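You operate a simulated robot arm through the tools that you are given. There is no shell and no other tool. Be economical: measure what you need, move in short steps, check, and stop when the job is done.

You are at the controls of a simulated robot arm. One attempt, no reset.

Task
Swap the grey handled plate for the green plate and lock it in.
Fine: the grey plate stands in the third plate rack.

The check looks at the end state, three seconds after you hand in, the way a careful person would. Anything else that was tipped, shoved, dropped, spilled or broken makes it a failure.

Robot
A 6-joint arm with a two-finger parallel gripper on a trunk, on a base that drives. Base frame: it is fixed to the floor where the robot stands at the start and does not move with it; the origin is under the middle of the robot, x ahead of it, y to its left, z up; the surface under the hand at the start is at about z = 0.95. Units: m, rad, N and s.
With the tool pointing down near the work surface it reaches from about 0.34 to 0.86 m from the robot's upright axis, wherever it stands. Its first joint turns from -2.007 to 2.007 rad. Places, roughly: corner strip channel knob [0.2, -0.3, 1]; curve strip channel knob [0.4, 0.2, 1]; green handled strip [-1.25, 0.5, 1]; green wide plate, orange narrow plate [-1.25, 0.25, 1]; hanging lane wall [1.2, 1.5, 1.1]; hanging lane wall knob [1.1, 1.5, 1.3]; lane plate knob [0.5, 0, 1]; lane plate slot [0.5, -0.1, 1]; long wall carrier [1.1, 1.2, 1.2]; long wall carrier knob [1, 1.3, 1.4]; long wall pin [1.1, 1.2, 1.4]; low post bracket [0.6, 0.5, 1.2]; low post bracket knob [0.5, 0.6, 1.1]; one-dot guide rail [1.6, 2.5, 1]; one-dot rail clamp knob [1.4, 2.5, 1]; post rail bracket [1.5, 2.7, 1.2]. Payload 3.43 kg.
The TCP is the grasp point between the finger pads, 0.034 m short of the fingertips. In the tool frame z runs along the fingers and y along their closing line. The gripper opens to 0.128 m. The fingers are 0.024 m wide and 0.012 m thick; the gripper's body (0.048 by 0.13 m) begins 0.096 m behind the TCP.
Orientation is that of the tool frame in the base frame, as [roll, pitch, yaw] about the fixed x, y, z axes, in that order (R = Rz(yaw) Ry(pitch) Rx(roll)). With the fingers straight down and closing along the base's y, the tool's x points along the base's -x, its y along +y and its z along -z.

Tools
- The arm moves only by the tool step_arm. Its argument "moves" is a list of rows, each a list of 7 numbers: the turn, a rotation vector about the base's x, y, z in rad, then the shift along the base's x, y, z in m, then the opening in per cent of the stroke, from 0 (shut) to 100 (fully open). In form: [[ax, ay, az, tx, ty, tz, grip], ...]. A call has 1 to 10 rows; each row shifts and turns the commanded pose from where the row before left it. A row lasts 0.2 s, in which the tool goes at most 0.05 m and 0.15 rad; a call with a longer step from one row to the next is refused whole, and so is a gripper value outside its range. A pose out of reach is approached as far as the arm can. The call stops where the force on the tool passes 40 N (or 10 N more than at its start, if that is more) or the arm is blocked; 0.2 s more then pass. Each finger travels about 0.108 m/s and halts on what it meets, pressing with about 22 N; the grip force reading is that of the motor and also rises with nothing between the fingers. The clock runs only during rows and for 0.2 s after the last one: add rows that do not move to give the fingers time. The reply holds the time, the measured pose of the TCP, the force on the tool along the base axes, the opening and the grip force, in the units named above and with some noise, with the torque about the TCP (base axes, N m) and any sound that the robot's microphone picked up.
- Cameras (640 x 400 px; columns grow to the right, rows downward): "scene" is now at [-0.0176, 0.1262, 1.3662]; the picture's right is [-0.90, -0.44, 0.00], its down [-0.23, 0.46, -0.86] and it looks along [0.38, -0.77, -0.52] (base axes); focal length 214 px, centre (320, 200). "wrist" rides on the gripper at [0.076, -0.011, -0.16] in the tool frame; the picture's right is [0.15, 0.99, 0.00], its down [-0.88, 0.13, -0.46] and it looks along [-0.45, 0.07, 0.89] (tool axes); focal length 234 px, centre (320, 200).
- grab_frame(camera): a new picture of that camera. No time passes.
- slide_trunk(by): slides the trunk up (or, below 0, down) by that many m; the arm and the scene camera ride with it, the base frame stays. It gives what a move gives, with no picture.
- base_move(legs): drives the robot by 1 to 6 legs, each [ahead, turn to the left] in m and rad, along the robot's own axes; the way and the turn of a leg run together, so that a leg with both is an arc; at most 1.5 m and 3.142 rad a leg. The arm and the cameras ride along, it lands a little off, and it stops where it bumps. It gives what a move gives.
- head_to(pan, tilt): turns the head with the scene camera to pan (to the left, within 1.798 rad either way) and tilt (down, from -0.506 to 1.204), counted from straight ahead of the robot. It gives what a move gives.
- probe_pixels(camera, pixels): for up to 12 pixels [column, row] of the newest picture of that camera ("zoom" is the newest enlarged one), the place [x, y, z] in the base frame of the surface seen there, good to about 0.003 m, but the place of the scene camera against the robot may be out by one fixed shift of up to 0.025 m in any direction. No time passes.
- zoom(camera, box): a new picture of the part [left, top, right, bottom] of that camera's present view, enlarged. No time passes.
- finish_job(): hands the job in; it is judged then, once.

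Go step by step. Measure first, check grasps and placings, and put right what went wrong. The budget is 80 turns and 68 pictures, counting those below and the enlarged ones. Unless the task says otherwise, let go and move clear before handing in, and close with one line.

The tools are called after ">>>" as name(argument=value, ...) on one line, values as JSON. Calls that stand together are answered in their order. step_arm: Moves the arm, as the interface text tells. Its arguments: {"type":"object","properties":{"moves":{"type":"array","items":{"type":"array","items":{"type":"number"}}}},"required":["moves"]} The other tools are called the same way: slide_trunk (by) slides the trunk up or down; base_move (legs) drives the base; head_to (pan, tilt) turns the head that bears the scene camera; grab_frame (camera) takes a picture; probe_pixels (camera, pixels) gives the place of the surface under pixels of a picture; zoom (camera, box) takes an enlarged picture of a part of a camera's view; finish_job () hands the job in.

At the start:

```text
t: 0.0
eef_pos: [0.4805, 0.0188, 1.3885]
ee_rot: [3.142, -0.001, -3.14]
force: [0.0, 0.1, -0.2]
moment: [-0.01, -0.01, 0.01]
width: 0.1279
finger_force: 0.0
trunk travel left (down, up): [-0.625, 0.165]
robot x, y, heading: [-0.0022, -0.0002, -0.003]
head pan, tilt: [-1.114, 0.543]
```

scene: 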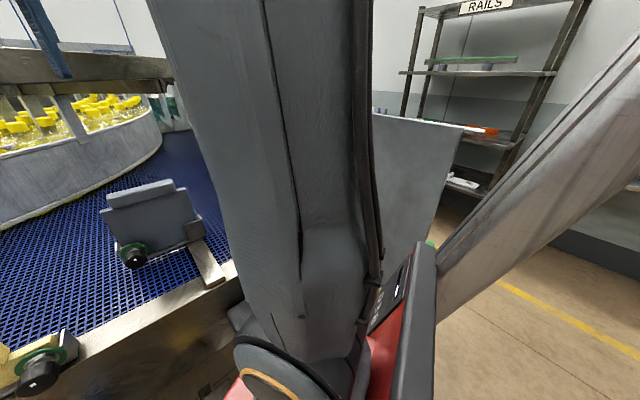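
wrist: 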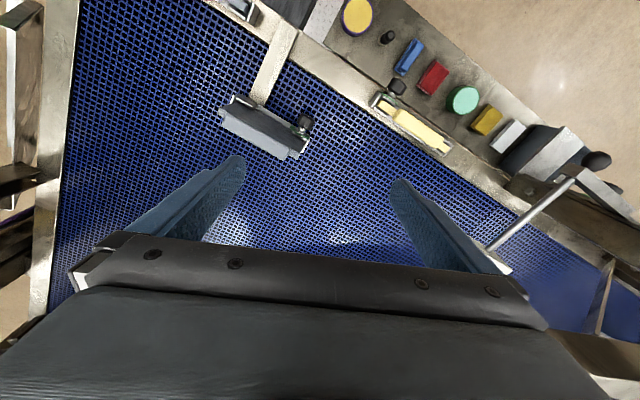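

The grey handled plate appears at around (150,225) in the scene picture, with its knob at (135,258). I'll look around with the head first.

>>> head_to(pan=-0.3, tilt=0.6)

>>> grab_frame(camera="scene")

>>> head_to(pan=1.7, tilt=0.4)

>>> grab_frame(camera="scene")

>>> head_to(pan=-1.7, tilt=0.4)

>>> grab_frame(camera="scene")

```text
t: 1.1
eef_pos: [0.4807, 0.0193, 1.3881]
ee_rot: [3.141, 0.001, -3.141]
force: [-1.1, -0.1, -0.2]
moment: [0.03, 0.0, 0.0]
width: 0.1281
finger_force: 0.1
trunk travel left (down, up): [-0.625, 0.165]
robot x, y, heading: [-0.0005, 0.0016, 0.004]
head pan, tilt: [-0.3, 0.6]
```

```text
65 pictures are left
```

scene: 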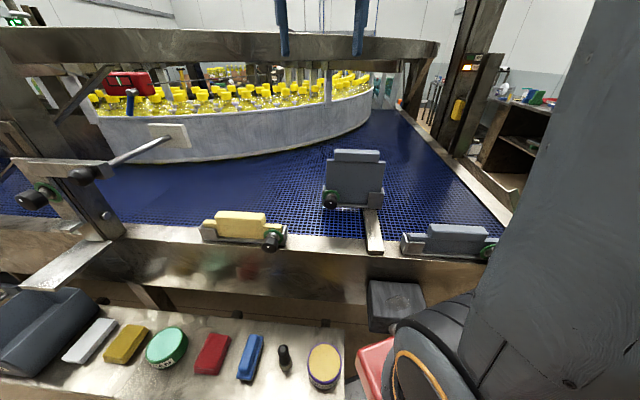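

```text
t: 3.1
eef_pos: [0.4795, 0.0202, 1.3878]
ee_rot: [-3.141, 0.0, 3.141]
force: [0.2, -0.1, -0.1]
moment: [0.02, 0.01, -0.01]
width: 0.128
finger_force: 0.0
trunk travel left (down, up): [-0.625, 0.165]
robot x, y, heading: [-0.002, 0.0013, -0.001]
head pan, tilt: [1.7, 0.4]
```

```text
64 pictures are left
```

scene: 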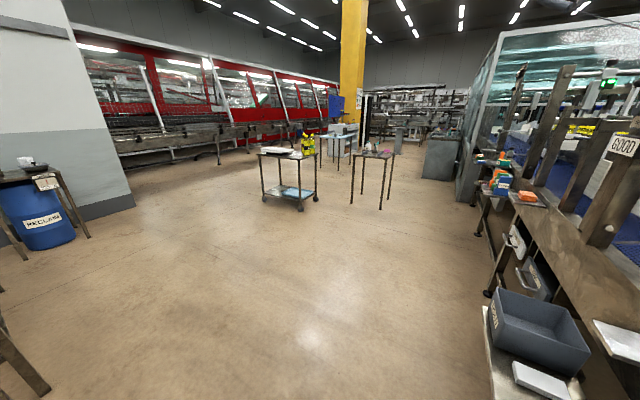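

```text
t: 5.9
eef_pos: [0.4799, 0.0183, 1.3882]
ee_rot: [3.14, 0.0, -3.141]
force: [-0.3, 0.7, -0.4]
moment: [0.0, -0.01, -0.02]
width: 0.1281
finger_force: 0.0
trunk travel left (down, up): [-0.625, 0.165]
robot x, y, heading: [0.0042, 0.0018, -0.004]
head pan, tilt: [-1.7, 0.4]
```

```text
63 pictures are left
```

scene: 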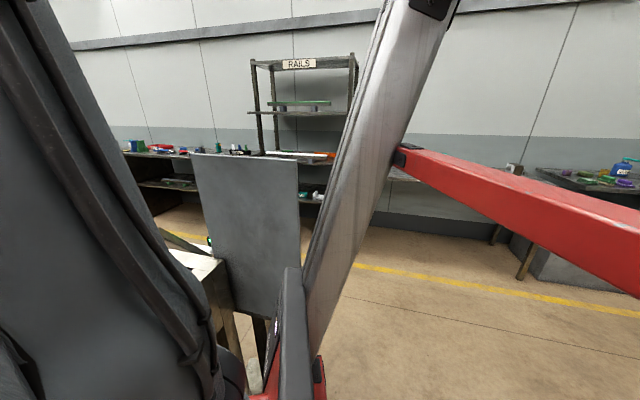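

The slot with the grey plate is at (355,185) in the pan −0.3 view. I'll look closer at it before driving.

>>> head_to(pan=-0.3, tilt=0.6)

>>> zoom(camera="scene", box=[290, 130, 430, 270])

>>> probe_pixels(camera="zoom", pixels=[[100, 60], [250, 60], [80, 150], [260, 150], [115, 200], [260, 215], [225, 300], [260, 330]])

>>> zoom(camera="wrist", box=[200, 60, 340, 180])

```text
t: 7.5
eef_pos: [0.4796, 0.0204, 1.3878]
ee_rot: [-3.14, 0.001, -3.141]
force: [0.6, 0.2, -0.1]
moment: [-0.01, 0.03, 0.0]
width: 0.1283
finger_force: 0.1
trunk travel left (down, up): [-0.625, 0.165]
robot x, y, heading: [0.0006, -0.0014, -0.005]
head pan, tilt: [-0.3, 0.6]
```

```text
2.86 times, centred on (360, 200) of scene
```

zoom: 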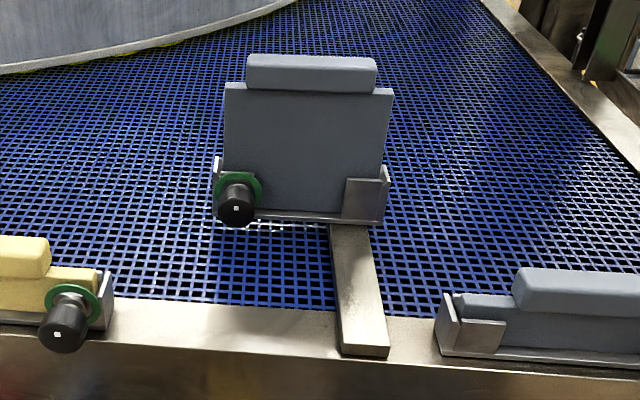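

```text
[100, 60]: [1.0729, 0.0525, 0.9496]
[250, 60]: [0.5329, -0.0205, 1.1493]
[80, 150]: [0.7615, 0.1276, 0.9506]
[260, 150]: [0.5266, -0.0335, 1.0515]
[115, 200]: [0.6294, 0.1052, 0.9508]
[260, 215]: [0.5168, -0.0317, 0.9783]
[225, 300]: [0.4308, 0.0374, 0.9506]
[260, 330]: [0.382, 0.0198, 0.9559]
```

```text
3.33 times, centred on (270, 120) of wrist
```

zoom: 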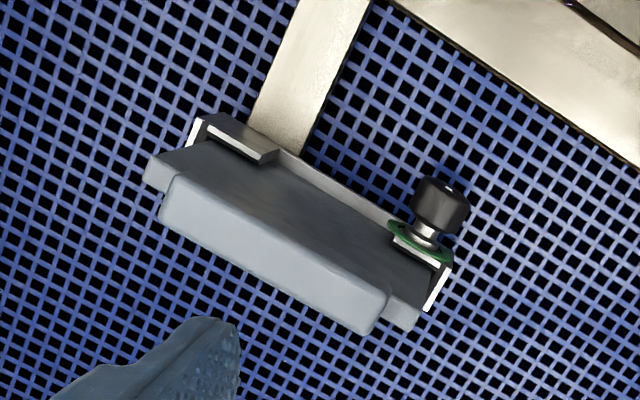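

The slot holds the plate between side channels, with a clamp knob (zoom (236,205)) pointing toward me. I'll zoom in tighter on it and the plate's outline.

>>> zoom(camera="scene", box=[315, 140, 395, 220])

>>> probe_pixels(camera="zoom", pixels=[[118, 245], [165, 200], [115, 185], [395, 235], [345, 215], [150, 55], [150, 40], [360, 50], [360, 38], [130, 100], [405, 110], [260, 270]])

>>> zoom(camera="scene", box=[380, 200, 520, 280])

```text
5.00 times, centred on (355, 180) of scene
```

zoom: 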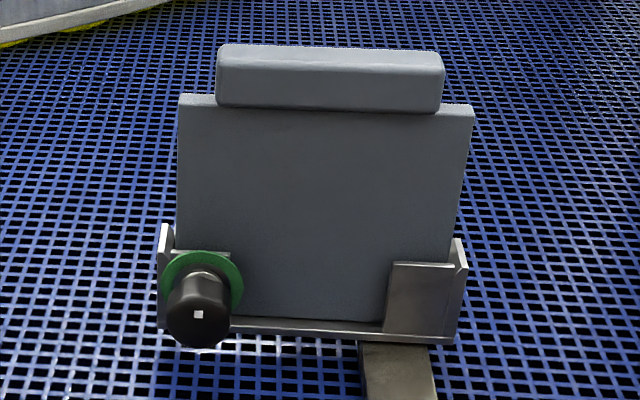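

```text
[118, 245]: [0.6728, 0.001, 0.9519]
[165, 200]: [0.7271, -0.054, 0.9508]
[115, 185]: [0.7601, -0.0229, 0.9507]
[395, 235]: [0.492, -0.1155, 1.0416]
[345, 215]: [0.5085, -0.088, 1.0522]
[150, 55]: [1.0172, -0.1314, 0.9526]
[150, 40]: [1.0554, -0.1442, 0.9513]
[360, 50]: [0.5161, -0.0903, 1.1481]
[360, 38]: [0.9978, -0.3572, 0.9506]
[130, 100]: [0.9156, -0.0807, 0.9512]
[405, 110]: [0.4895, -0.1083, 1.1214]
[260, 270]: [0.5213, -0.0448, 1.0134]
```

```text
4.57 times, centred on (450, 240) of scene
```

zoom: 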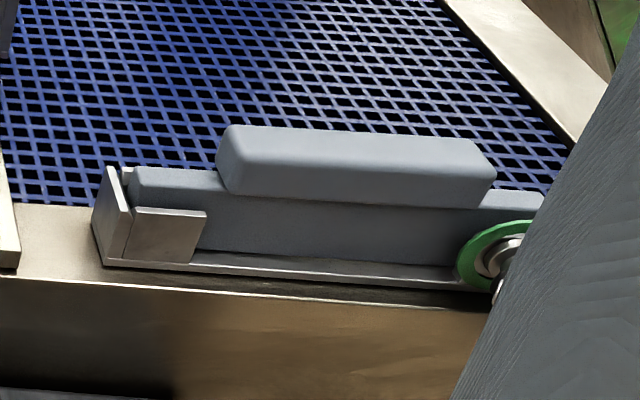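

The zoom is wider than I assumed, so I'll re-probe with the proper pixels from a fresh zoom: knob at about (198,315), plate corners (180,95) and (470,105), handle (218,50)–(443,105).

>>> zoom(camera="scene", box=[291, 140, 419, 220])

>>> probe_pixels(camera="zoom", pixels=[[198, 314], [198, 280], [235, 290], [183, 100], [465, 110], [222, 55], [438, 60], [222, 90], [435, 95], [420, 300], [300, 310], [455, 245]])

>>> zoom(camera="scene", box=[310, 180, 350, 220])

```text
5.00 times, centred on (355, 180) of scene
```

zoom: 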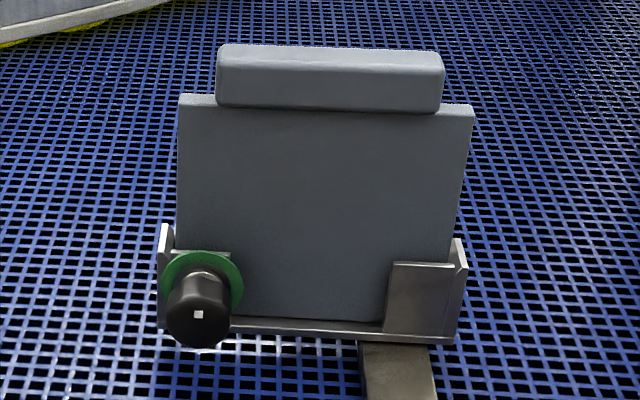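

```text
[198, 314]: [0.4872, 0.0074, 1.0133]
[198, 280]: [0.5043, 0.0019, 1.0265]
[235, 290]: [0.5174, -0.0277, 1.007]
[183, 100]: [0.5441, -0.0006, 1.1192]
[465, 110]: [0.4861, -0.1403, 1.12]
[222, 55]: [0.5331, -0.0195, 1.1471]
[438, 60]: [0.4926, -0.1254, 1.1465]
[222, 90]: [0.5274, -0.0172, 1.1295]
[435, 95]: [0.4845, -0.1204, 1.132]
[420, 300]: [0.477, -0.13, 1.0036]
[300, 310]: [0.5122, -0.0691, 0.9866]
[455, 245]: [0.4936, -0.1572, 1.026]
```

```text
10.00 times, centred on (330, 200) of scene
```

zoom: 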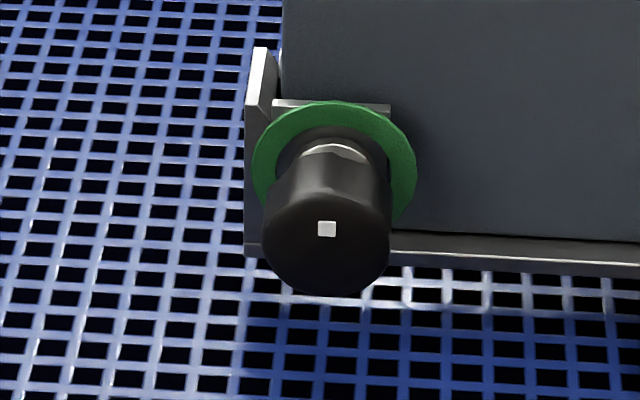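

Knob face at about (0.487, 0.007, 1.013) with its axis along the plate normal (−0.92, 0.38). Next I'll back off and turn to see the racks behind me.

>>> base_move(legs=[[-0.25, 0], [0, 1.5], [0, 1.4]])

>>> head_to(pan=0.3, tilt=0.5)

>>> grab_frame(camera="scene")

>>> grab_frame(camera="wrist")

```text
t: 16.5
eef_pos: [-0.7268, 0.081, 1.3887]
ee_rot: [-3.141, 0.0, -0.209]
force: [0.4, 0.4, -0.2]
moment: [0.01, 0.01, 0.0]
width: 0.128
finger_force: 0.1
trunk travel left (down, up): [-0.625, 0.165]
robot x, y, heading: [-0.2537, -0.0002, 2.931]
head pan, tilt: [-0.3, 0.6]
```

```text
t: 17.5
eef_pos: [-0.7262, 0.0813, 1.3878]
ee_rot: [-3.141, 0.0, -0.21]
force: [0.0, -0.2, -0.4]
moment: [0.04, 0.01, -0.04]
width: 0.1279
finger_force: 0.0
trunk travel left (down, up): [-0.625, 0.165]
robot x, y, heading: [-0.2506, -0.0002, 2.93]
head pan, tilt: [0.3, 0.499]
```

```text
56 pictures are left
```

scene: 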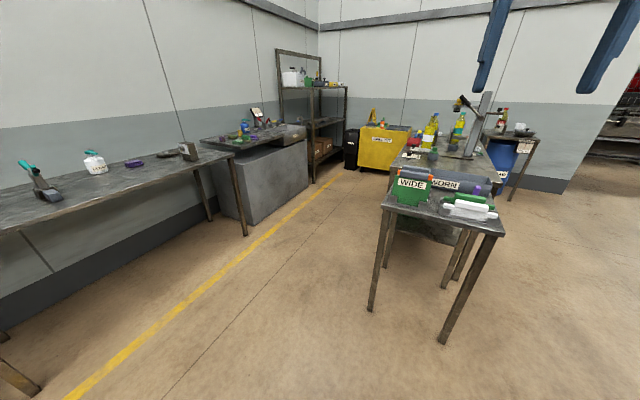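

```text
55 pictures are left
```

wrist: 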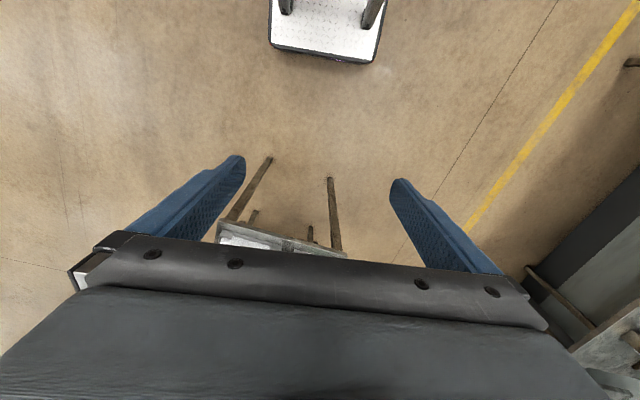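

The supply table is ahead at (440,205), with a green WIDE plate and another holder labelled "WORN". I'll zoom in.

>>> zoom(camera="scene", box=[376, 150, 520, 240])

>>> head_to(pan=0.9, tilt=0.5)

>>> grab_frame(camera="scene")

```text
4.44 times, centred on (448, 195) of scene
```

zoom: 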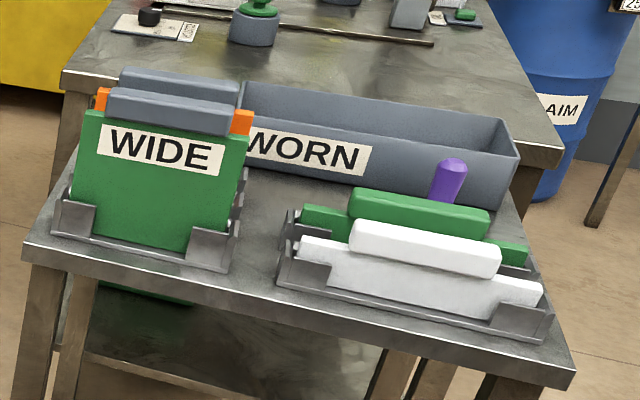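

```text
t: 18.5
eef_pos: [-0.7271, 0.0809, 1.3873]
ee_rot: [3.14, 0.0, -0.21]
force: [0.1, 1.0, -0.1]
moment: [-0.03, 0.0, 0.01]
width: 0.1278
finger_force: 0.1
trunk travel left (down, up): [-0.625, 0.165]
robot x, y, heading: [-0.2496, -0.0015, 2.938]
head pan, tilt: [0.901, 0.499]
```

```text
53 pictures are left
```

scene: 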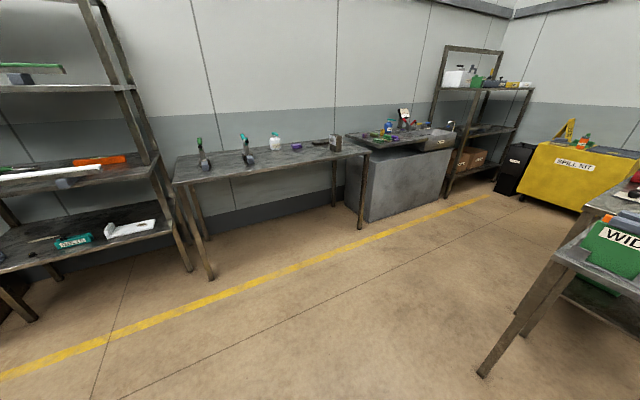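

Rack 1 holds the green plate, an orange one is behind it, and possibly a third rack behind that. I'll measure from the scene camera.

>>> head_to(pan=-0.15, tilt=0.6)

>>> zoom(camera="scene", box=[240, 120, 400, 220])

```text
t: 19.8
eef_pos: [-0.7267, 0.0803, 1.3876]
ee_rot: [-3.14, 0.0, -0.209]
force: [0.0, -0.9, 0.8]
moment: [-0.02, 0.0, -0.01]
width: 0.128
finger_force: 0.1
trunk travel left (down, up): [-0.625, 0.165]
robot x, y, heading: [-0.2547, -0.0023, 2.932]
head pan, tilt: [-0.15, 0.6]
```

```text
4.00 times, centred on (320, 170) of scene
```

zoom: 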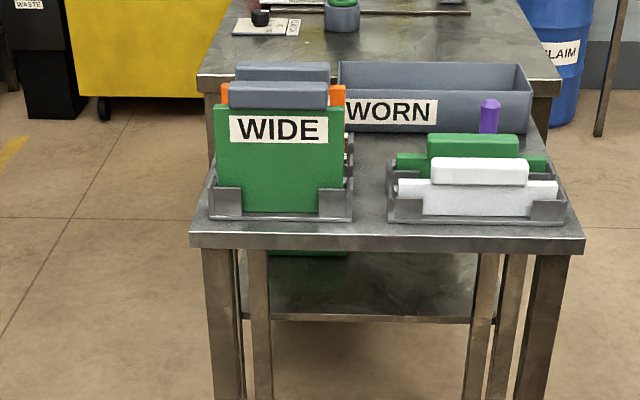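

>>> probe_pixels(camera="zoom", pixels=[[217, 112], [343, 112], [217, 190], [335, 190], [233, 100], [327, 100], [240, 70], [325, 70], [213, 190], [350, 195], [350, 160], [300, 253]])

>>> base_move(legs=[[0.3, 0]])

>>> grab_frame(camera="wrist")

>>> grab_frame(camera="scene")

```text
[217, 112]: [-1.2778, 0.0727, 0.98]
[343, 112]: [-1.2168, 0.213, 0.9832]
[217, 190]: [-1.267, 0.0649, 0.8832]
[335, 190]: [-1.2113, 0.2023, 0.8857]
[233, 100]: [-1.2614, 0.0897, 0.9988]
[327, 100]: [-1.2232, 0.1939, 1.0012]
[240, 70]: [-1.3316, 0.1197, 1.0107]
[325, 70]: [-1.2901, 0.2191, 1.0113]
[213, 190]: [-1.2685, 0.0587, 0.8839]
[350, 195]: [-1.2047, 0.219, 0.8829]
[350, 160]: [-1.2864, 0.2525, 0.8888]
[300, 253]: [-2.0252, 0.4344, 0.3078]
```

```text
t: 21.8
eef_pos: [-1.017, 0.1386, 1.388]
ee_rot: [3.141, 0.0, -0.204]
force: [-0.2, -1.0, -0.2]
moment: [0.04, -0.01, -0.03]
width: 0.1278
finger_force: 0.1
trunk travel left (down, up): [-0.625, 0.165]
robot x, y, heading: [-0.5407, 0.0646, 2.936]
head pan, tilt: [-0.15, 0.6]
```

```text
51 pictures are left
```

wrist: 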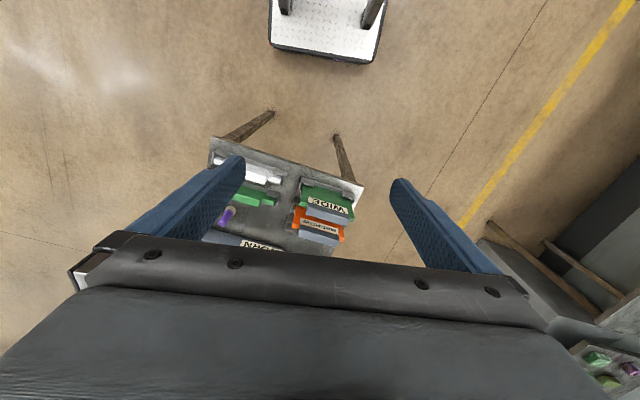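

```text
50 pictures are left
```

scene: 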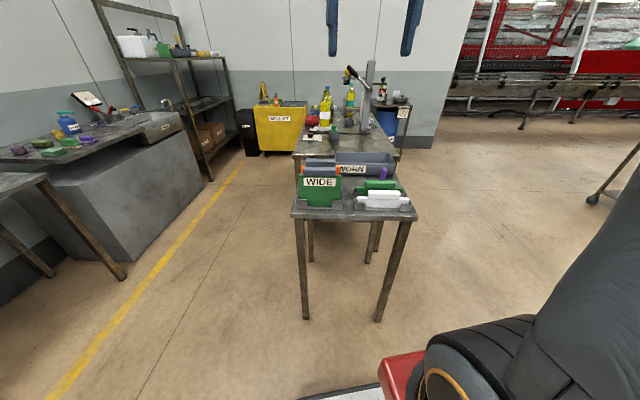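

The green plate's top edge runs (-1.278,0.073)→(-1.217,0.213), the orange sits right behind, and a third rack is hidden from view. I'll move closer and put the wrist camera over the racks.

>>> base_move(legs=[[0.12, 0]])

>>> step_arm(moves=[[0, 0, 0, -0.045, 0.015, 0, 100], [0, 0, 0, -0.045, 0.015, 0, 100], [0, 0, 0, -0.045, 0.015, 0, 100], [0, 0, 0, -0.045, 0.015, 0, 100]])

>>> grab_frame(camera="wrist")

```text
t: 23.1
eef_pos: [-1.1361, 0.163, 1.3876]
ee_rot: [3.139, 0.001, -0.206]
force: [0.3, -0.6, -0.7]
moment: [-0.01, -0.01, -0.03]
width: 0.1281
finger_force: 0.0
trunk travel left (down, up): [-0.625, 0.165]
robot x, y, heading: [-0.6585, 0.0877, 2.935]
head pan, tilt: [-0.15, 0.6]
```

```text
t: 24.1
eef_pos: [-1.3167, 0.2244, 1.3896]
ee_rot: [3.141, 0.001, -0.206]
force: [1.7, -1.2, 1.1]
moment: [0.05, 0.12, 0.02]
width: 0.1281
finger_force: 0.1
trunk travel left (down, up): [-0.625, 0.165]
robot x, y, heading: [-0.6655, 0.0811, 2.939]
head pan, tilt: [-0.15, 0.6]
```

```text
49 pictures are left
```

wrist: 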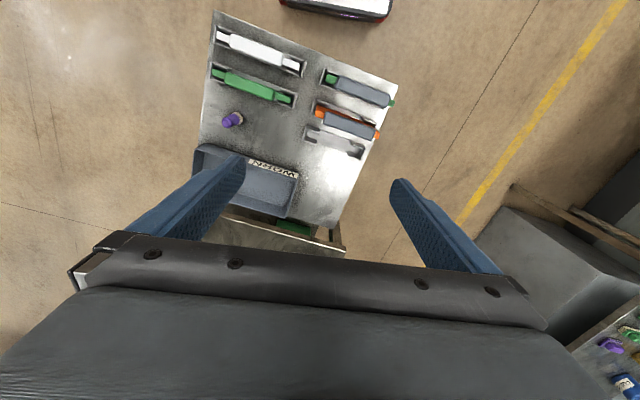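

The third rack, at about (337,140), is empty: that's where the grey plate goes. I'll zoom in and probe with the wrist camera.

>>> zoom(camera="wrist", box=[280, 50, 420, 170])

>>> probe_pixels(camera="zoom", pixels=[[320, 200], [160, 110], [400, 190]])

```text
3.33 times, centred on (350, 110) of wrist
```

zoom: 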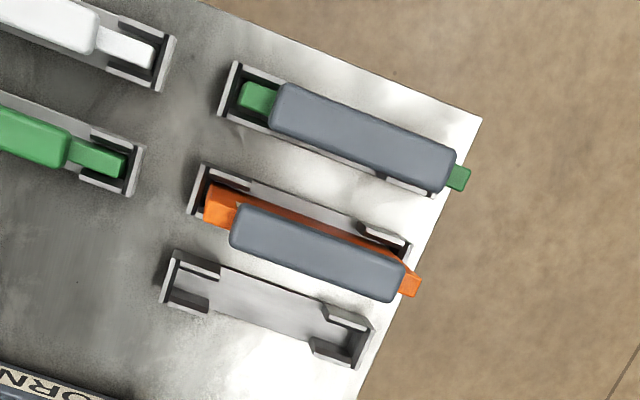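

```text
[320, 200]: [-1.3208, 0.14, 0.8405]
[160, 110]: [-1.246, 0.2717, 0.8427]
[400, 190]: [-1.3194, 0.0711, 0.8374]
```

>>> probe_pixels(camera="zoom", pixels=[[175, 257], [162, 302], [372, 325], [355, 365], [265, 310], [285, 95], [445, 180], [275, 120], [450, 160], [240, 215], [390, 290], [248, 95]])

>>> probe_pixels(camera="zoom", pixels=[[232, 65], [220, 115], [437, 195], [290, 88], [275, 125], [455, 155], [437, 190], [462, 170], [468, 178], [245, 210], [232, 245], [408, 265]])

```text
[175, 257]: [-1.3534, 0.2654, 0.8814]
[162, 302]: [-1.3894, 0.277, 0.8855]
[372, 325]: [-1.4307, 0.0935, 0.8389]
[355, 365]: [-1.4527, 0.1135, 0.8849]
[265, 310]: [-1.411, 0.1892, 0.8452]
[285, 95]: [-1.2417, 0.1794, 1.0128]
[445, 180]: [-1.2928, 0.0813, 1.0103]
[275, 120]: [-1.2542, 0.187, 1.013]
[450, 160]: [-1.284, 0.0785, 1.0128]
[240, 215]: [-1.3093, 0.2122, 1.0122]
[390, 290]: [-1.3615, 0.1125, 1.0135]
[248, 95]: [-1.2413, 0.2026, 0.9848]
```

```text
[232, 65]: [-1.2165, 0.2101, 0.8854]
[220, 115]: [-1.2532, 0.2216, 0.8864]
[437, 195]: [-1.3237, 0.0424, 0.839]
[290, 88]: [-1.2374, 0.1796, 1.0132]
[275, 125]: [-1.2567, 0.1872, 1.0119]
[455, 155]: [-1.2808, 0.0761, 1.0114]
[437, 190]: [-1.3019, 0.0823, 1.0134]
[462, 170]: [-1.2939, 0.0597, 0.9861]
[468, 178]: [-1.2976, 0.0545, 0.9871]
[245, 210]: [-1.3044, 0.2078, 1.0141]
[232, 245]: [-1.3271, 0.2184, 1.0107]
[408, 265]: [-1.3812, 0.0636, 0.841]
```

Third rack centre works out at about (−1.405, 0.190), green handle centre at about (−1.269, 0.131), top z 1.013, handle about 0.023 thick, same plate angle as the slot. I'll go back to the conveyor to work the clamp first.

>>> step_arm(moves=[[0, 0, 0, 0.045, -0.015, 0, 100], [0, 0, 0, 0.045, -0.015, 0, 100], [0, 0, 0, 0.045, -0.015, 0, 100], [0, 0, 0, 0.045, -0.015, 0, 100]])

>>> base_move(legs=[[-0.48, 0], [0, -1.5], [0, -1.439]])

>>> head_to(pan=-0.25, tilt=0.55)

>>> grab_frame(camera="scene")

```text
t: 25.1
eef_pos: [-1.1374, 0.1678, 1.3867]
ee_rot: [3.14, -0.002, -0.207]
force: [-0.6, 0.3, -0.8]
moment: [0.01, -0.07, -0.02]
width: 0.1281
finger_force: 0.1
trunk travel left (down, up): [-0.625, 0.165]
robot x, y, heading: [-0.6581, 0.0838, 2.941]
head pan, tilt: [-0.15, 0.6]
```

```text
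t: 35.1
eef_pos: [0.287, 0.0019, 1.3878]
ee_rot: [-3.14, 0.001, 3.14]
force: [0.1, -0.7, 0.1]
moment: [0.01, -0.01, 0.0]
width: 0.1281
finger_force: 0.0
trunk travel left (down, up): [-0.625, 0.165]
robot x, y, heading: [-0.1984, -0.0107, -0.005]
head pan, tilt: [-0.15, 0.6]
```

```text
t: 35.7
eef_pos: [0.2874, 0.0029, 1.3878]
ee_rot: [-3.141, -0.001, 3.14]
force: [0.3, 1.0, -0.6]
moment: [0.0, 0.02, -0.02]
width: 0.128
finger_force: 0.0
trunk travel left (down, up): [-0.625, 0.165]
robot x, y, heading: [-0.1977, -0.0125, -0.003]
head pan, tilt: [-0.25, 0.55]
```

```text
47 pictures are left
```

scene: 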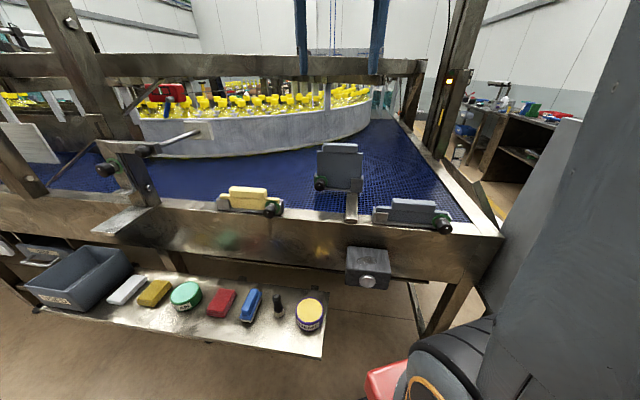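

I'll zoom in on the knobs to compare them for state cues.

>>> zoom(camera="scene", box=[410, 195, 474, 245])

>>> zoom(camera="scene", box=[80, 130, 180, 210])

>>> zoom(camera="wrist", box=[240, 60, 420, 220])

```text
8.00 times, centred on (442, 220) of scene
```

zoom: 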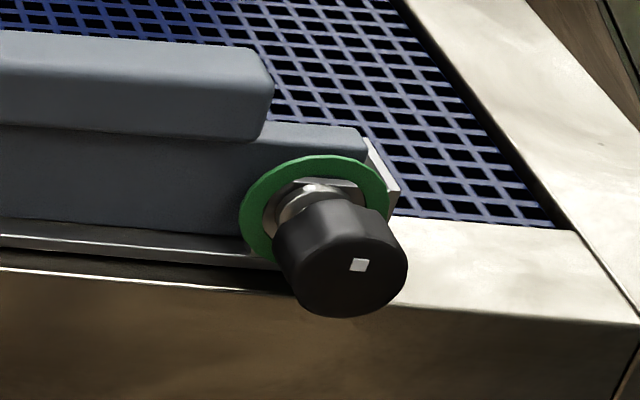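

```text
5.00 times, centred on (130, 170) of scene
```

zoom: 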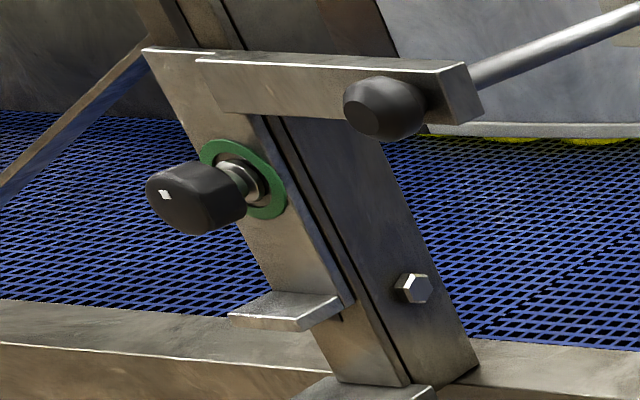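

```text
2.50 times, centred on (330, 140) of wrist
```

zoom: 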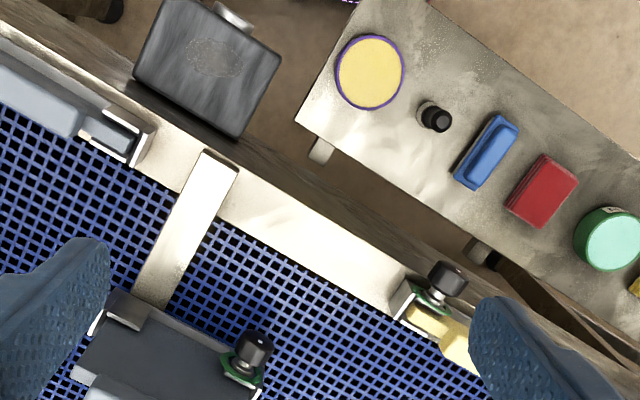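

The knob is a knurled cylinder on a shank with a green collar; a top-down grip across it will let me pull or turn it. I'll probe it from the wrist view.

>>> probe_pixels(camera="zoom", pixels=[[255, 340], [262, 332], [245, 350], [250, 365], [238, 372], [222, 355], [130, 310], [95, 325]])

>>> step_arm(moves=[[0, 0, -0.131, 0.03, 0, -0.03, 100], [0, 0, -0.131, 0.03, 0, -0.04, 100], [0, 0, -0.132, 0.03, 0, -0.04, 100], [0, 0, 0, 0.03, 0, -0.04, 100]])

>>> grab_frame(camera="wrist")

```text
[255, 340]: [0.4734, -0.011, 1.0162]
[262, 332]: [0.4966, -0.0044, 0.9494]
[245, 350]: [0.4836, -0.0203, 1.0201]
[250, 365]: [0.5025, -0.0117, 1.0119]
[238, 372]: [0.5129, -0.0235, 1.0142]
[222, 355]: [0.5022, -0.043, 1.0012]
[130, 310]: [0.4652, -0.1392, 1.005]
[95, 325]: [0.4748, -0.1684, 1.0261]
```

```text
t: 36.7
eef_pos: [0.4047, 0.0036, 1.2351]
ee_rot: [-3.141, 0.001, 2.745]
force: [0.3, 0.3, -0.5]
moment: [-0.01, -0.07, 0.01]
width: 0.1282
finger_force: 0.2
trunk travel left (down, up): [-0.625, 0.165]
robot x, y, heading: [-0.1934, -0.0118, -0.002]
head pan, tilt: [-0.25, 0.55]
```

```text
43 pictures are left
```

wrist: 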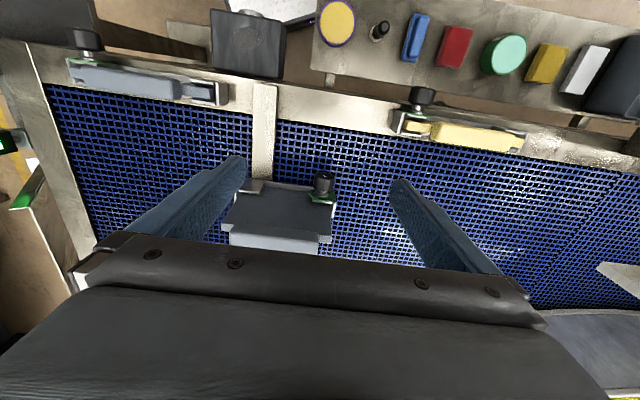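

>>> zoom(camera="wrist", box=[210, 150, 370, 250])

>>> probe_pixels(camera="zoom", pixels=[[430, 105], [495, 105], [460, 100], [460, 130], [460, 165], [463, 85], [450, 195], [475, 195], [100, 340], [420, 350], [100, 350], [260, 345]])

```text
4.00 times, centred on (290, 200) of wrist
```

zoom: 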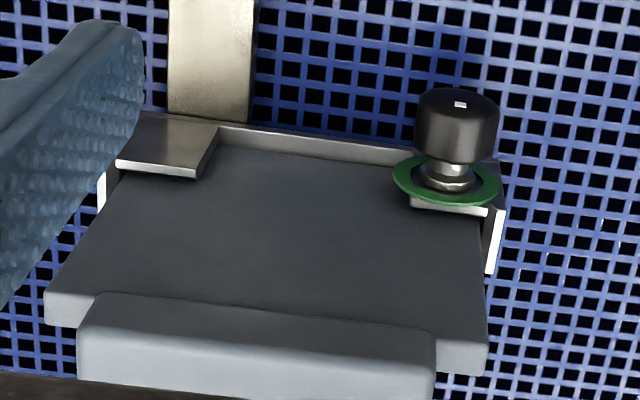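

```text
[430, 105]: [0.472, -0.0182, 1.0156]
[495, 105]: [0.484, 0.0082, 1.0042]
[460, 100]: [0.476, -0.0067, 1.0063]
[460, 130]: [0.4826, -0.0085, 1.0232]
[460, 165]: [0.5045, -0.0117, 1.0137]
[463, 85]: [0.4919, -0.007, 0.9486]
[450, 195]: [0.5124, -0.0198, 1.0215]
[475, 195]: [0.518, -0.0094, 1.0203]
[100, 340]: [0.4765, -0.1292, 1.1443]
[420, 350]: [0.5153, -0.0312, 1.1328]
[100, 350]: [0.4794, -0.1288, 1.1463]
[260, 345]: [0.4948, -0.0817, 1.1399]
```

Wrist probes put the knob's axis at z≈1.008, face at (0.475,−0.007), radius ≈0.015. I'll lean the tool back 0.25 rad to clear the plate handle and descend over the knob with the fingers 60% open.

>>> step_arm(moves=[[-0.048, -0.115, 0, 0.03, -0.004, -0.02, 60], [-0.048, -0.115, 0, 0.03, -0.005, -0.03, 60], [0, 0, 0, 0.0176, -0.005, -0.04, 60], [0, 0, 0, 0, 0, -0.045, 60], [0, 0, 0, 0, 0, -0.045, 60], [0, 0, 0, 0, 0, 0, 60]])

>>> grab_frame(camera="wrist")

```text
t: 38.1
eef_pos: [0.4849, -0.0096, 1.0555]
ee_rot: [3.14, 0.25, 2.747]
force: [0.1, 0.2, 0.1]
moment: [0.0, 0.0, -0.02]
width: 0.0768
finger_force: 0.0
trunk travel left (down, up): [-0.625, 0.165]
robot x, y, heading: [-0.1938, -0.0114, -0.002]
head pan, tilt: [-0.25, 0.55]
```

```text
41 pictures are left
```

wrist: 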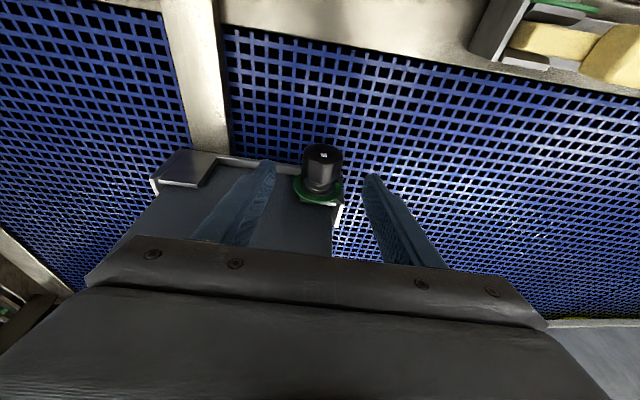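

The fingers straddle the knob at (320,165). I'll lower 0.044 and close.

>>> step_arm(moves=[[0, 0, 0, 0, 0, -0.022, 60], [0, 0, 0, 0, 0, -0.022, 60], [0, 0, 0, 0, 0, 0, 20], [0, 0, 0, 0, 0, 0, 10], [0, 0, 0, 0, 0, 0, 10]])

>>> grab_frame(camera="wrist")

```text
t: 39.3
eef_pos: [0.4862, -0.0086, 1.0147]
ee_rot: [3.141, 0.248, 2.748]
force: [5.7, 8.4, -2.9]
moment: [-0.04, -0.62, -0.02]
width: 0.0365
finger_force: 45.2
trunk travel left (down, up): [-0.625, 0.165]
robot x, y, heading: [-0.1937, -0.0139, 0.001]
head pan, tilt: [-0.25, 0.55]
```

```text
40 pictures are left
```

wrist: 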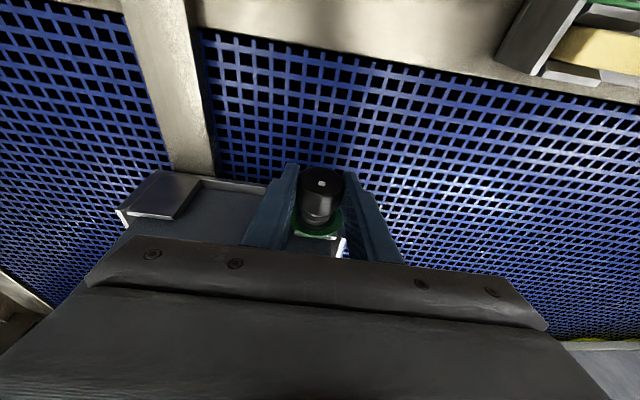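

The knob is gripped (width 0.0365, force up). I'll pull gently along its axis to test for a plunger.

>>> step_arm(moves=[[0, 0, 0, -0.0046, 0.0019, 0, 10], [0, 0, 0, -0.0046, 0.0019, 0, 10], [0, 0, 0, 0, 0, 0, 10]])

```text
t: 39.8
eef_pos: [0.4861, -0.0088, 1.0149]
ee_rot: [3.135, 0.259, 2.745]
force: [17.1, 0.3, -15.9]
moment: [-0.34, -1.11, -0.16]
width: 0.0365
finger_force: 45.3
trunk travel left (down, up): [-0.625, 0.165]
robot x, y, heading: [-0.193, -0.0121, -0.004]
head pan, tilt: [-0.25, 0.55]
stopped in row 2: the force on the tool passed its limit at 43 N (the readings are from after the stop); the commanded pose is now the measured one
```

No pull motion at 43 N, so it likely turns. I'll try counter-clockwise (seen from the front), a rotation about (−0.923, 0.384, 0).

>>> step_arm(moves=[[-0.0923, 0.0384, 0, 0.0003, 0.0008, 0, 10], [-0.0923, 0.0384, 0, 0.0003, 0.0008, -0.0001, 10], [-0.0923, 0.0384, 0, 0.0003, 0.0008, -0.0002, 10], [0, 0, 0, 0, 0, 0, 10]])

>>> zoom(camera="wrist", box=[240, 150, 400, 250])

```text
t: 40.8
eef_pos: [0.4862, -0.0077, 1.0137]
ee_rot: [-2.837, 0.246, 2.825]
force: [23.2, 3.8, -27.6]
moment: [-0.03, -0.52, -0.12]
width: 0.0365
finger_force: 45.1
trunk travel left (down, up): [-0.625, 0.165]
robot x, y, heading: [-0.1958, -0.0131, -0.002]
head pan, tilt: [-0.25, 0.55]
```

```text
4.00 times, centred on (320, 200) of wrist
```

zoom: 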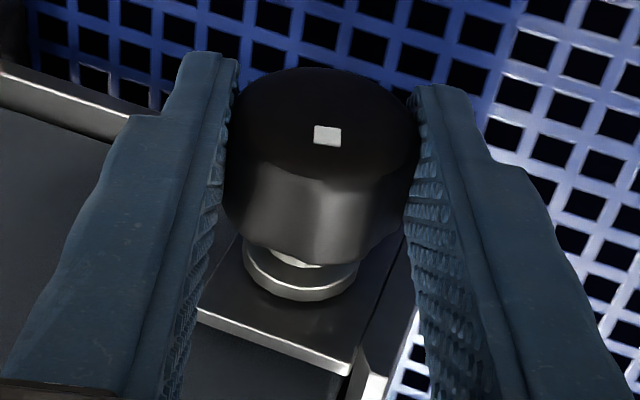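

The green ring around the shank is gone after 0.3 rad, which suggests the clamp state is changing. I'll relieve the strain and keep turning.

>>> step_arm(moves=[[0, 0, 0, 0.002, -0.0008, -0.002, 10], [-0.0923, 0.0384, 0, 0.0003, 0.0008, -0.0004, 10], [-0.0923, 0.0384, 0, 0.0003, 0.0007, -0.0005, 10], [-0.0923, 0.0384, 0, 0.0003, 0.0007, -0.0005, 10], [0, 0, 0, 0, 0, 0, 10]])

>>> zoom(camera="wrist", box=[240, 150, 400, 250])

>>> grab_frame(camera="scene")

```text
t: 42.0
eef_pos: [0.4878, -0.0038, 1.0136]
ee_rot: [-2.53, 0.216, 2.894]
force: [3.1, 14.5, 4.5]
moment: [0.38, 0.62, -0.44]
width: 0.0365
finger_force: 45.6
trunk travel left (down, up): [-0.625, 0.165]
robot x, y, heading: [-0.1927, -0.0129, 0.002]
head pan, tilt: [-0.25, 0.55]
```

```text
4.00 times, centred on (320, 200) of wrist
```

zoom: 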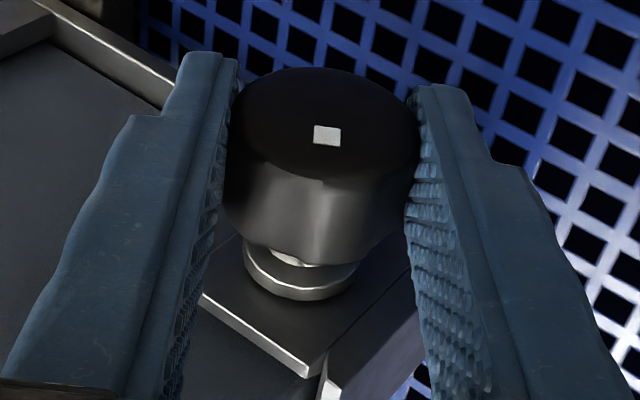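

```text
37 pictures are left
```

scene: 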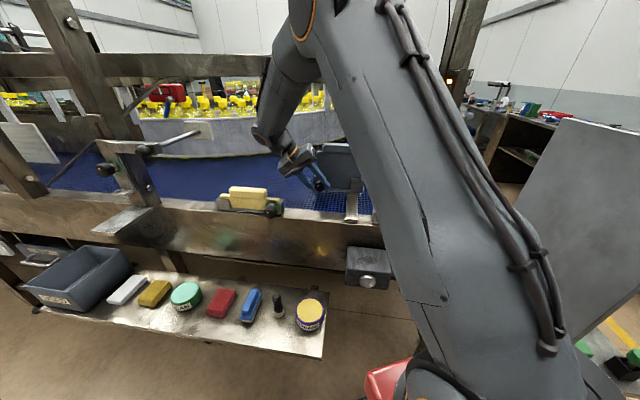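

Total turn is 0.6 rad with the knob following. I'll continue to about a quarter turn and watch for a stop.

>>> step_arm(moves=[[-0.0923, 0.0384, 0, 0.0003, 0.0005, -0.0005, 10], [-0.0923, 0.0384, 0, 0.0002, 0.0005, -0.0006, 10], [-0.0923, 0.0384, 0, 0.0002, 0.0005, -0.0007, 10], [-0.0923, 0.0384, 0, 0.0002, 0.0004, -0.0007, 10], [0, 0, 0, 0, 0, 0, 10]])

>>> zoom(camera="wrist", box=[200, 125, 440, 275])

```text
t: 43.2
eef_pos: [0.4865, -0.0016, 1.011]
ee_rot: [-2.131, 0.141, 2.967]
force: [6.8, 22.9, 17.9]
moment: [-0.1, -0.19, 0.33]
width: 0.0367
finger_force: 45.2
trunk travel left (down, up): [-0.625, 0.165]
robot x, y, heading: [-0.1957, -0.0167, -0.008]
head pan, tilt: [-0.25, 0.55]
```

```text
2.67 times, centred on (320, 200) of wrist
```

zoom: 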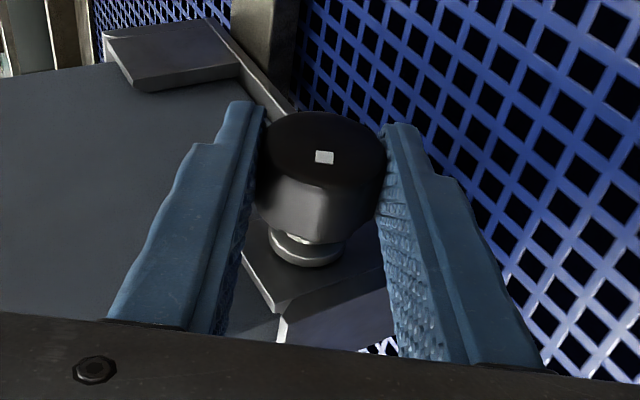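

Turned 1.0 rad now. I'll relieve the side load and test the pull again.

>>> step_arm(moves=[[0, 0, 0, 0, 0.0015, 0.0015, 10], [0, 0, 0, -0.0046, 0.0019, 0, 10], [0, 0, 0, -0.0046, 0.0019, 0, 10], [0, 0, 0, 0, 0, 0, 10]])

>>> zoom(camera="wrist", box=[200, 125, 440, 275])

```text
t: 44.2
eef_pos: [0.4791, 0.0009, 1.0093]
ee_rot: [-2.128, 0.137, 2.965]
force: [35.0, -14.3, -10.9]
moment: [-0.03, -0.2, 0.21]
width: 0.0368
finger_force: 45.1
trunk travel left (down, up): [-0.625, 0.165]
robot x, y, heading: [-0.1959, -0.0131, -0.0]
head pan, tilt: [-0.25, 0.55]
```

```text
2.67 times, centred on (320, 200) of wrist
```

zoom: 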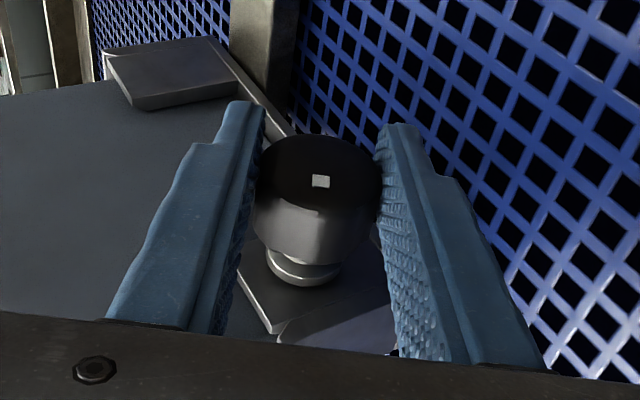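

Fingers slid off without the knob coming out, so it's a turning clamp. I'll release, back off, straighten the tool, and look at the state.

>>> step_arm(moves=[[0, 0, 0, 0, 0, 0, 40], [0, 0, 0, 0, 0, 0, 60], [0, 0, 0, 0.0043, 0.034, 0.021, 60], [0.138, -0.057, 0, 0, 0, 0.03, 60], [0.138, -0.057, 0, 0, -0.01, 0.03, 60], [0.138, -0.057, 0, 0, -0.01, 0.02, 60], [0.138, -0.057, 0, 0, -0.01, 0.02, 60], [0.138, -0.057, 0, -0.02, 0, 0.02, 60], [0.138, -0.057, 0, -0.02, 0, 0, 60], [0.092, -0.038, 0, 0, 0, 0, 60]])

>>> grab_frame(camera="wrist")

```text
t: 46.4
eef_pos: [0.4436, 0.0065, 1.1523]
ee_rot: [3.138, 0.256, 2.745]
force: [0.5, 0.4, -0.4]
moment: [-0.05, 0.01, 0.0]
width: 0.0765
finger_force: 0.1
trunk travel left (down, up): [-0.625, 0.165]
robot x, y, heading: [-0.1949, -0.0133, -0.003]
head pan, tilt: [-0.25, 0.55]
```

```text
34 pictures are left
```

wrist: 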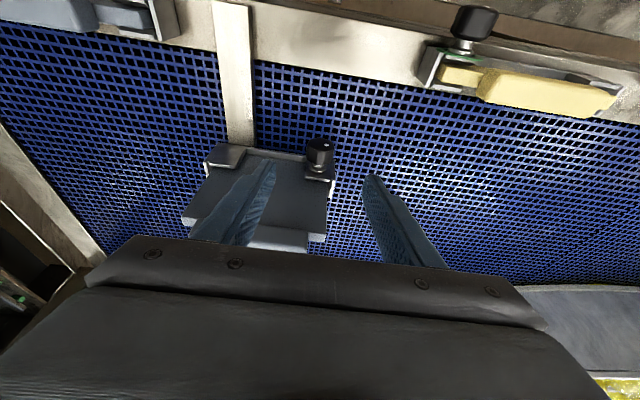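

>>> zoom(camera="wrist", box=[270, 120, 366, 180])

>>> probe_pixels(camera="zoom", pixels=[[330, 165], [330, 230], [270, 180], [400, 180], [330, 300]])

```text
6.67 times, centred on (318, 150) of wrist
```

zoom: 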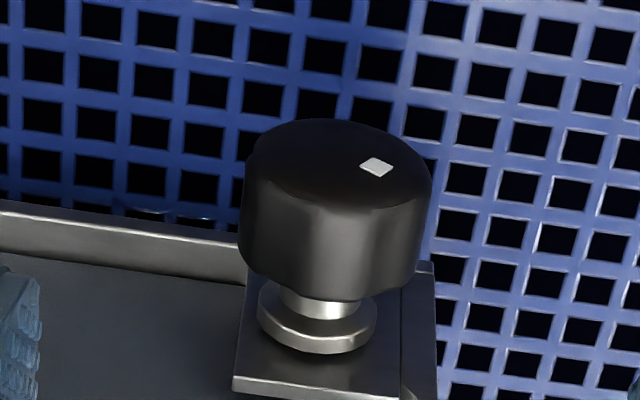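

```text
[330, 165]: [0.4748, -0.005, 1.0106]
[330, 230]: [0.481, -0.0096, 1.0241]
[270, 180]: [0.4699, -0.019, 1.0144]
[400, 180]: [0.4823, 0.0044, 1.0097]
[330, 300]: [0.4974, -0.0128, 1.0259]
```

The knob's white mark has rotated (zoom (376,166)) and the green collar is hidden, so the clamp looks open. Next I'll straighten the tool, raise it, and turn it across the plate handle.

>>> step_arm(moves=[[0.048, 0.115, 0, -0.01, -0.01, 0.04, 50], [0.048, 0.115, -0.02, -0.01, -0.01, 0.04, 50], [0, 0, -0.15, 0, -0.01, 0.02, 50], [0, 0, -0.15, 0, -0.01, 0, 50], [0, 0, -0.15, 0.01, -0.01, 0, 50], [0, 0, -0.15, 0.01, -0.01, 0, 50], [0, 0, -0.15, 0.01, -0.01, 0, 50], [0, 0, -0.15, 0.01, -0.01, 0, 50], [0, 0, -0.15, 0.01, 0, 0, 50], [0, 0, -0.15, 0.01, 0, 0, 50]])

>>> step_arm(moves=[[0, 0, -0.15, 0.005, -0.005, 0, 50], [0, 0, -0.15, 0.005, -0.005, 0, 50], [0, 0, -0.048, 0, 0, 0, 50]])

>>> grab_frame(camera="wrist")

```text
t: 48.6
eef_pos: [0.4838, -0.0757, 1.2514]
ee_rot: [-3.139, 0.007, 1.526]
force: [-0.3, -0.2, 0.5]
moment: [0.01, 0.0, 0.02]
width: 0.0637
finger_force: 0.1
trunk travel left (down, up): [-0.625, 0.165]
robot x, y, heading: [-0.1925, -0.0099, -0.002]
head pan, tilt: [-0.25, 0.55]
```

```text
t: 49.4
eef_pos: [0.4925, -0.0844, 1.2522]
ee_rot: [-3.141, 0.007, 1.178]
force: [0.4, 0.2, 0.9]
moment: [0.01, 0.01, 0.02]
width: 0.0639
finger_force: 0.1
trunk travel left (down, up): [-0.625, 0.165]
robot x, y, heading: [-0.1876, -0.0149, -0.003]
head pan, tilt: [-0.25, 0.55]
```

```text
32 pictures are left
```

wrist: 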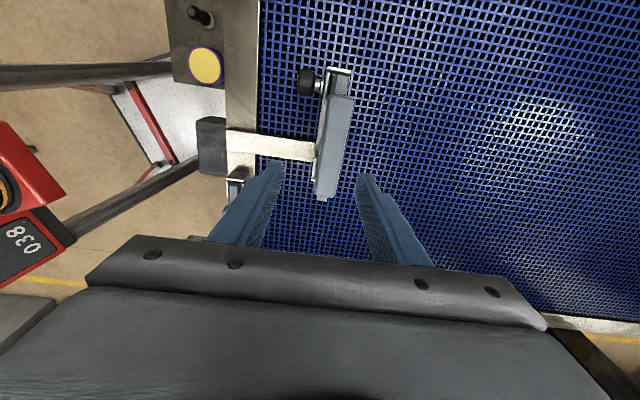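

>>> zoom(camera="wrist", box=[272, 60, 400, 220])

>>> probe_pixels(camera="wrist", pixels=[[332, 100], [349, 100], [318, 188], [332, 190], [325, 198], [338, 75], [341, 110], [325, 180]])

```text
2.50 times, centred on (336, 140) of wrist
```

zoom: 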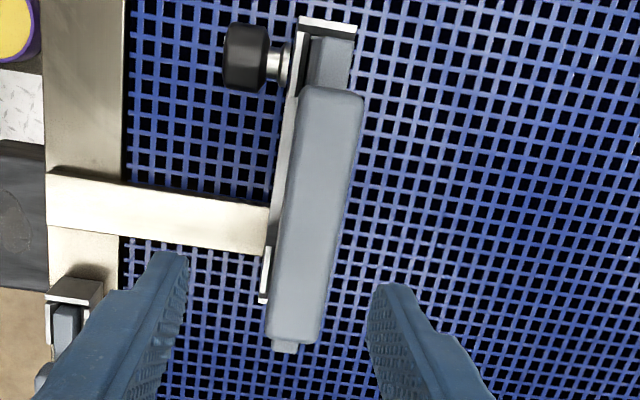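

```text
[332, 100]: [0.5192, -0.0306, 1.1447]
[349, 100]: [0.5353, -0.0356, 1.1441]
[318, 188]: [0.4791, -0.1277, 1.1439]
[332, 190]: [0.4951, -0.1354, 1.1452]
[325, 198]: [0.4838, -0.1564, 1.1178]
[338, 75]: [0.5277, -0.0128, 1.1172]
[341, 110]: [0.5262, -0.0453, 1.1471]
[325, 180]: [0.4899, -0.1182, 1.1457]
```

Handle centre at (0.507, −0.082), top z 1.145. I'll align, descend and grip it.

>>> step_arm(moves=[[0, 0, 0.005, 0.0147, 0.0021, 0, 50], [0, 0, 0, 0, 0, -0.04, 50], [0, 0, 0, 0, 0, -0.04, 50], [0, 0, 0, 0, 0, -0.041, 50], [0, 0, 0, 0, 0, 0, 25], [0, 0, 0, 0, 0, 0, 5], [0, 0, 0, 0, 0, 0, 5], [0, 0, 0, 0, 0, 0, 5]])

>>> grab_frame(camera="wrist")

```text
t: 51.2
eef_pos: [0.5071, -0.0793, 1.1303]
ee_rot: [-3.141, 0.008, 1.186]
force: [3.9, -1.6, 0.0]
moment: [-0.03, -0.57, -0.25]
width: 0.0278
finger_force: 22.4
trunk travel left (down, up): [-0.625, 0.165]
robot x, y, heading: [-0.1914, -0.0157, -0.001]
head pan, tilt: [-0.25, 0.55]
```

```text
30 pictures are left
```

wrist: 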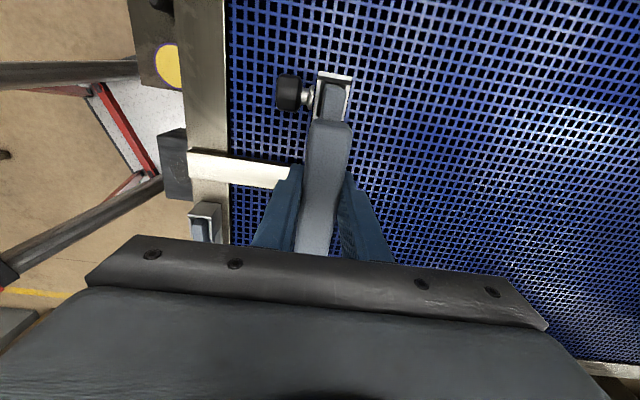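

Gripped (width 0.028). I'll lift a little and watch the force.

>>> step_arm(moves=[[0, 0, 0, 0, 0, 0.006, 5], [0, 0, 0, 0, 0, 0.008, 5], [0, 0, 0, 0, 0, 0.01, 5], [0, 0, 0, 0, 0, 0, 5]])

>>> grab_frame(camera="wrist")

```text
t: 52.2
eef_pos: [0.5079, -0.0805, 1.154]
ee_rot: [-3.141, 0.006, 1.185]
force: [0.6, 0.4, -4.2]
moment: [0.04, -0.11, -0.09]
width: 0.0278
finger_force: 21.8
trunk travel left (down, up): [-0.625, 0.165]
robot x, y, heading: [-0.1936, -0.0154, -0.004]
head pan, tilt: [-0.25, 0.55]
```

```text
29 pictures are left
```

wrist: 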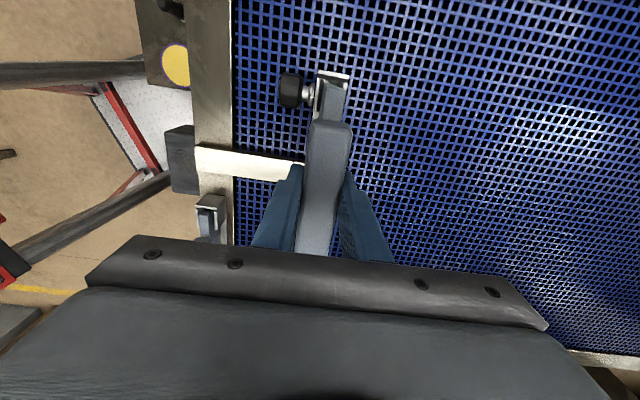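

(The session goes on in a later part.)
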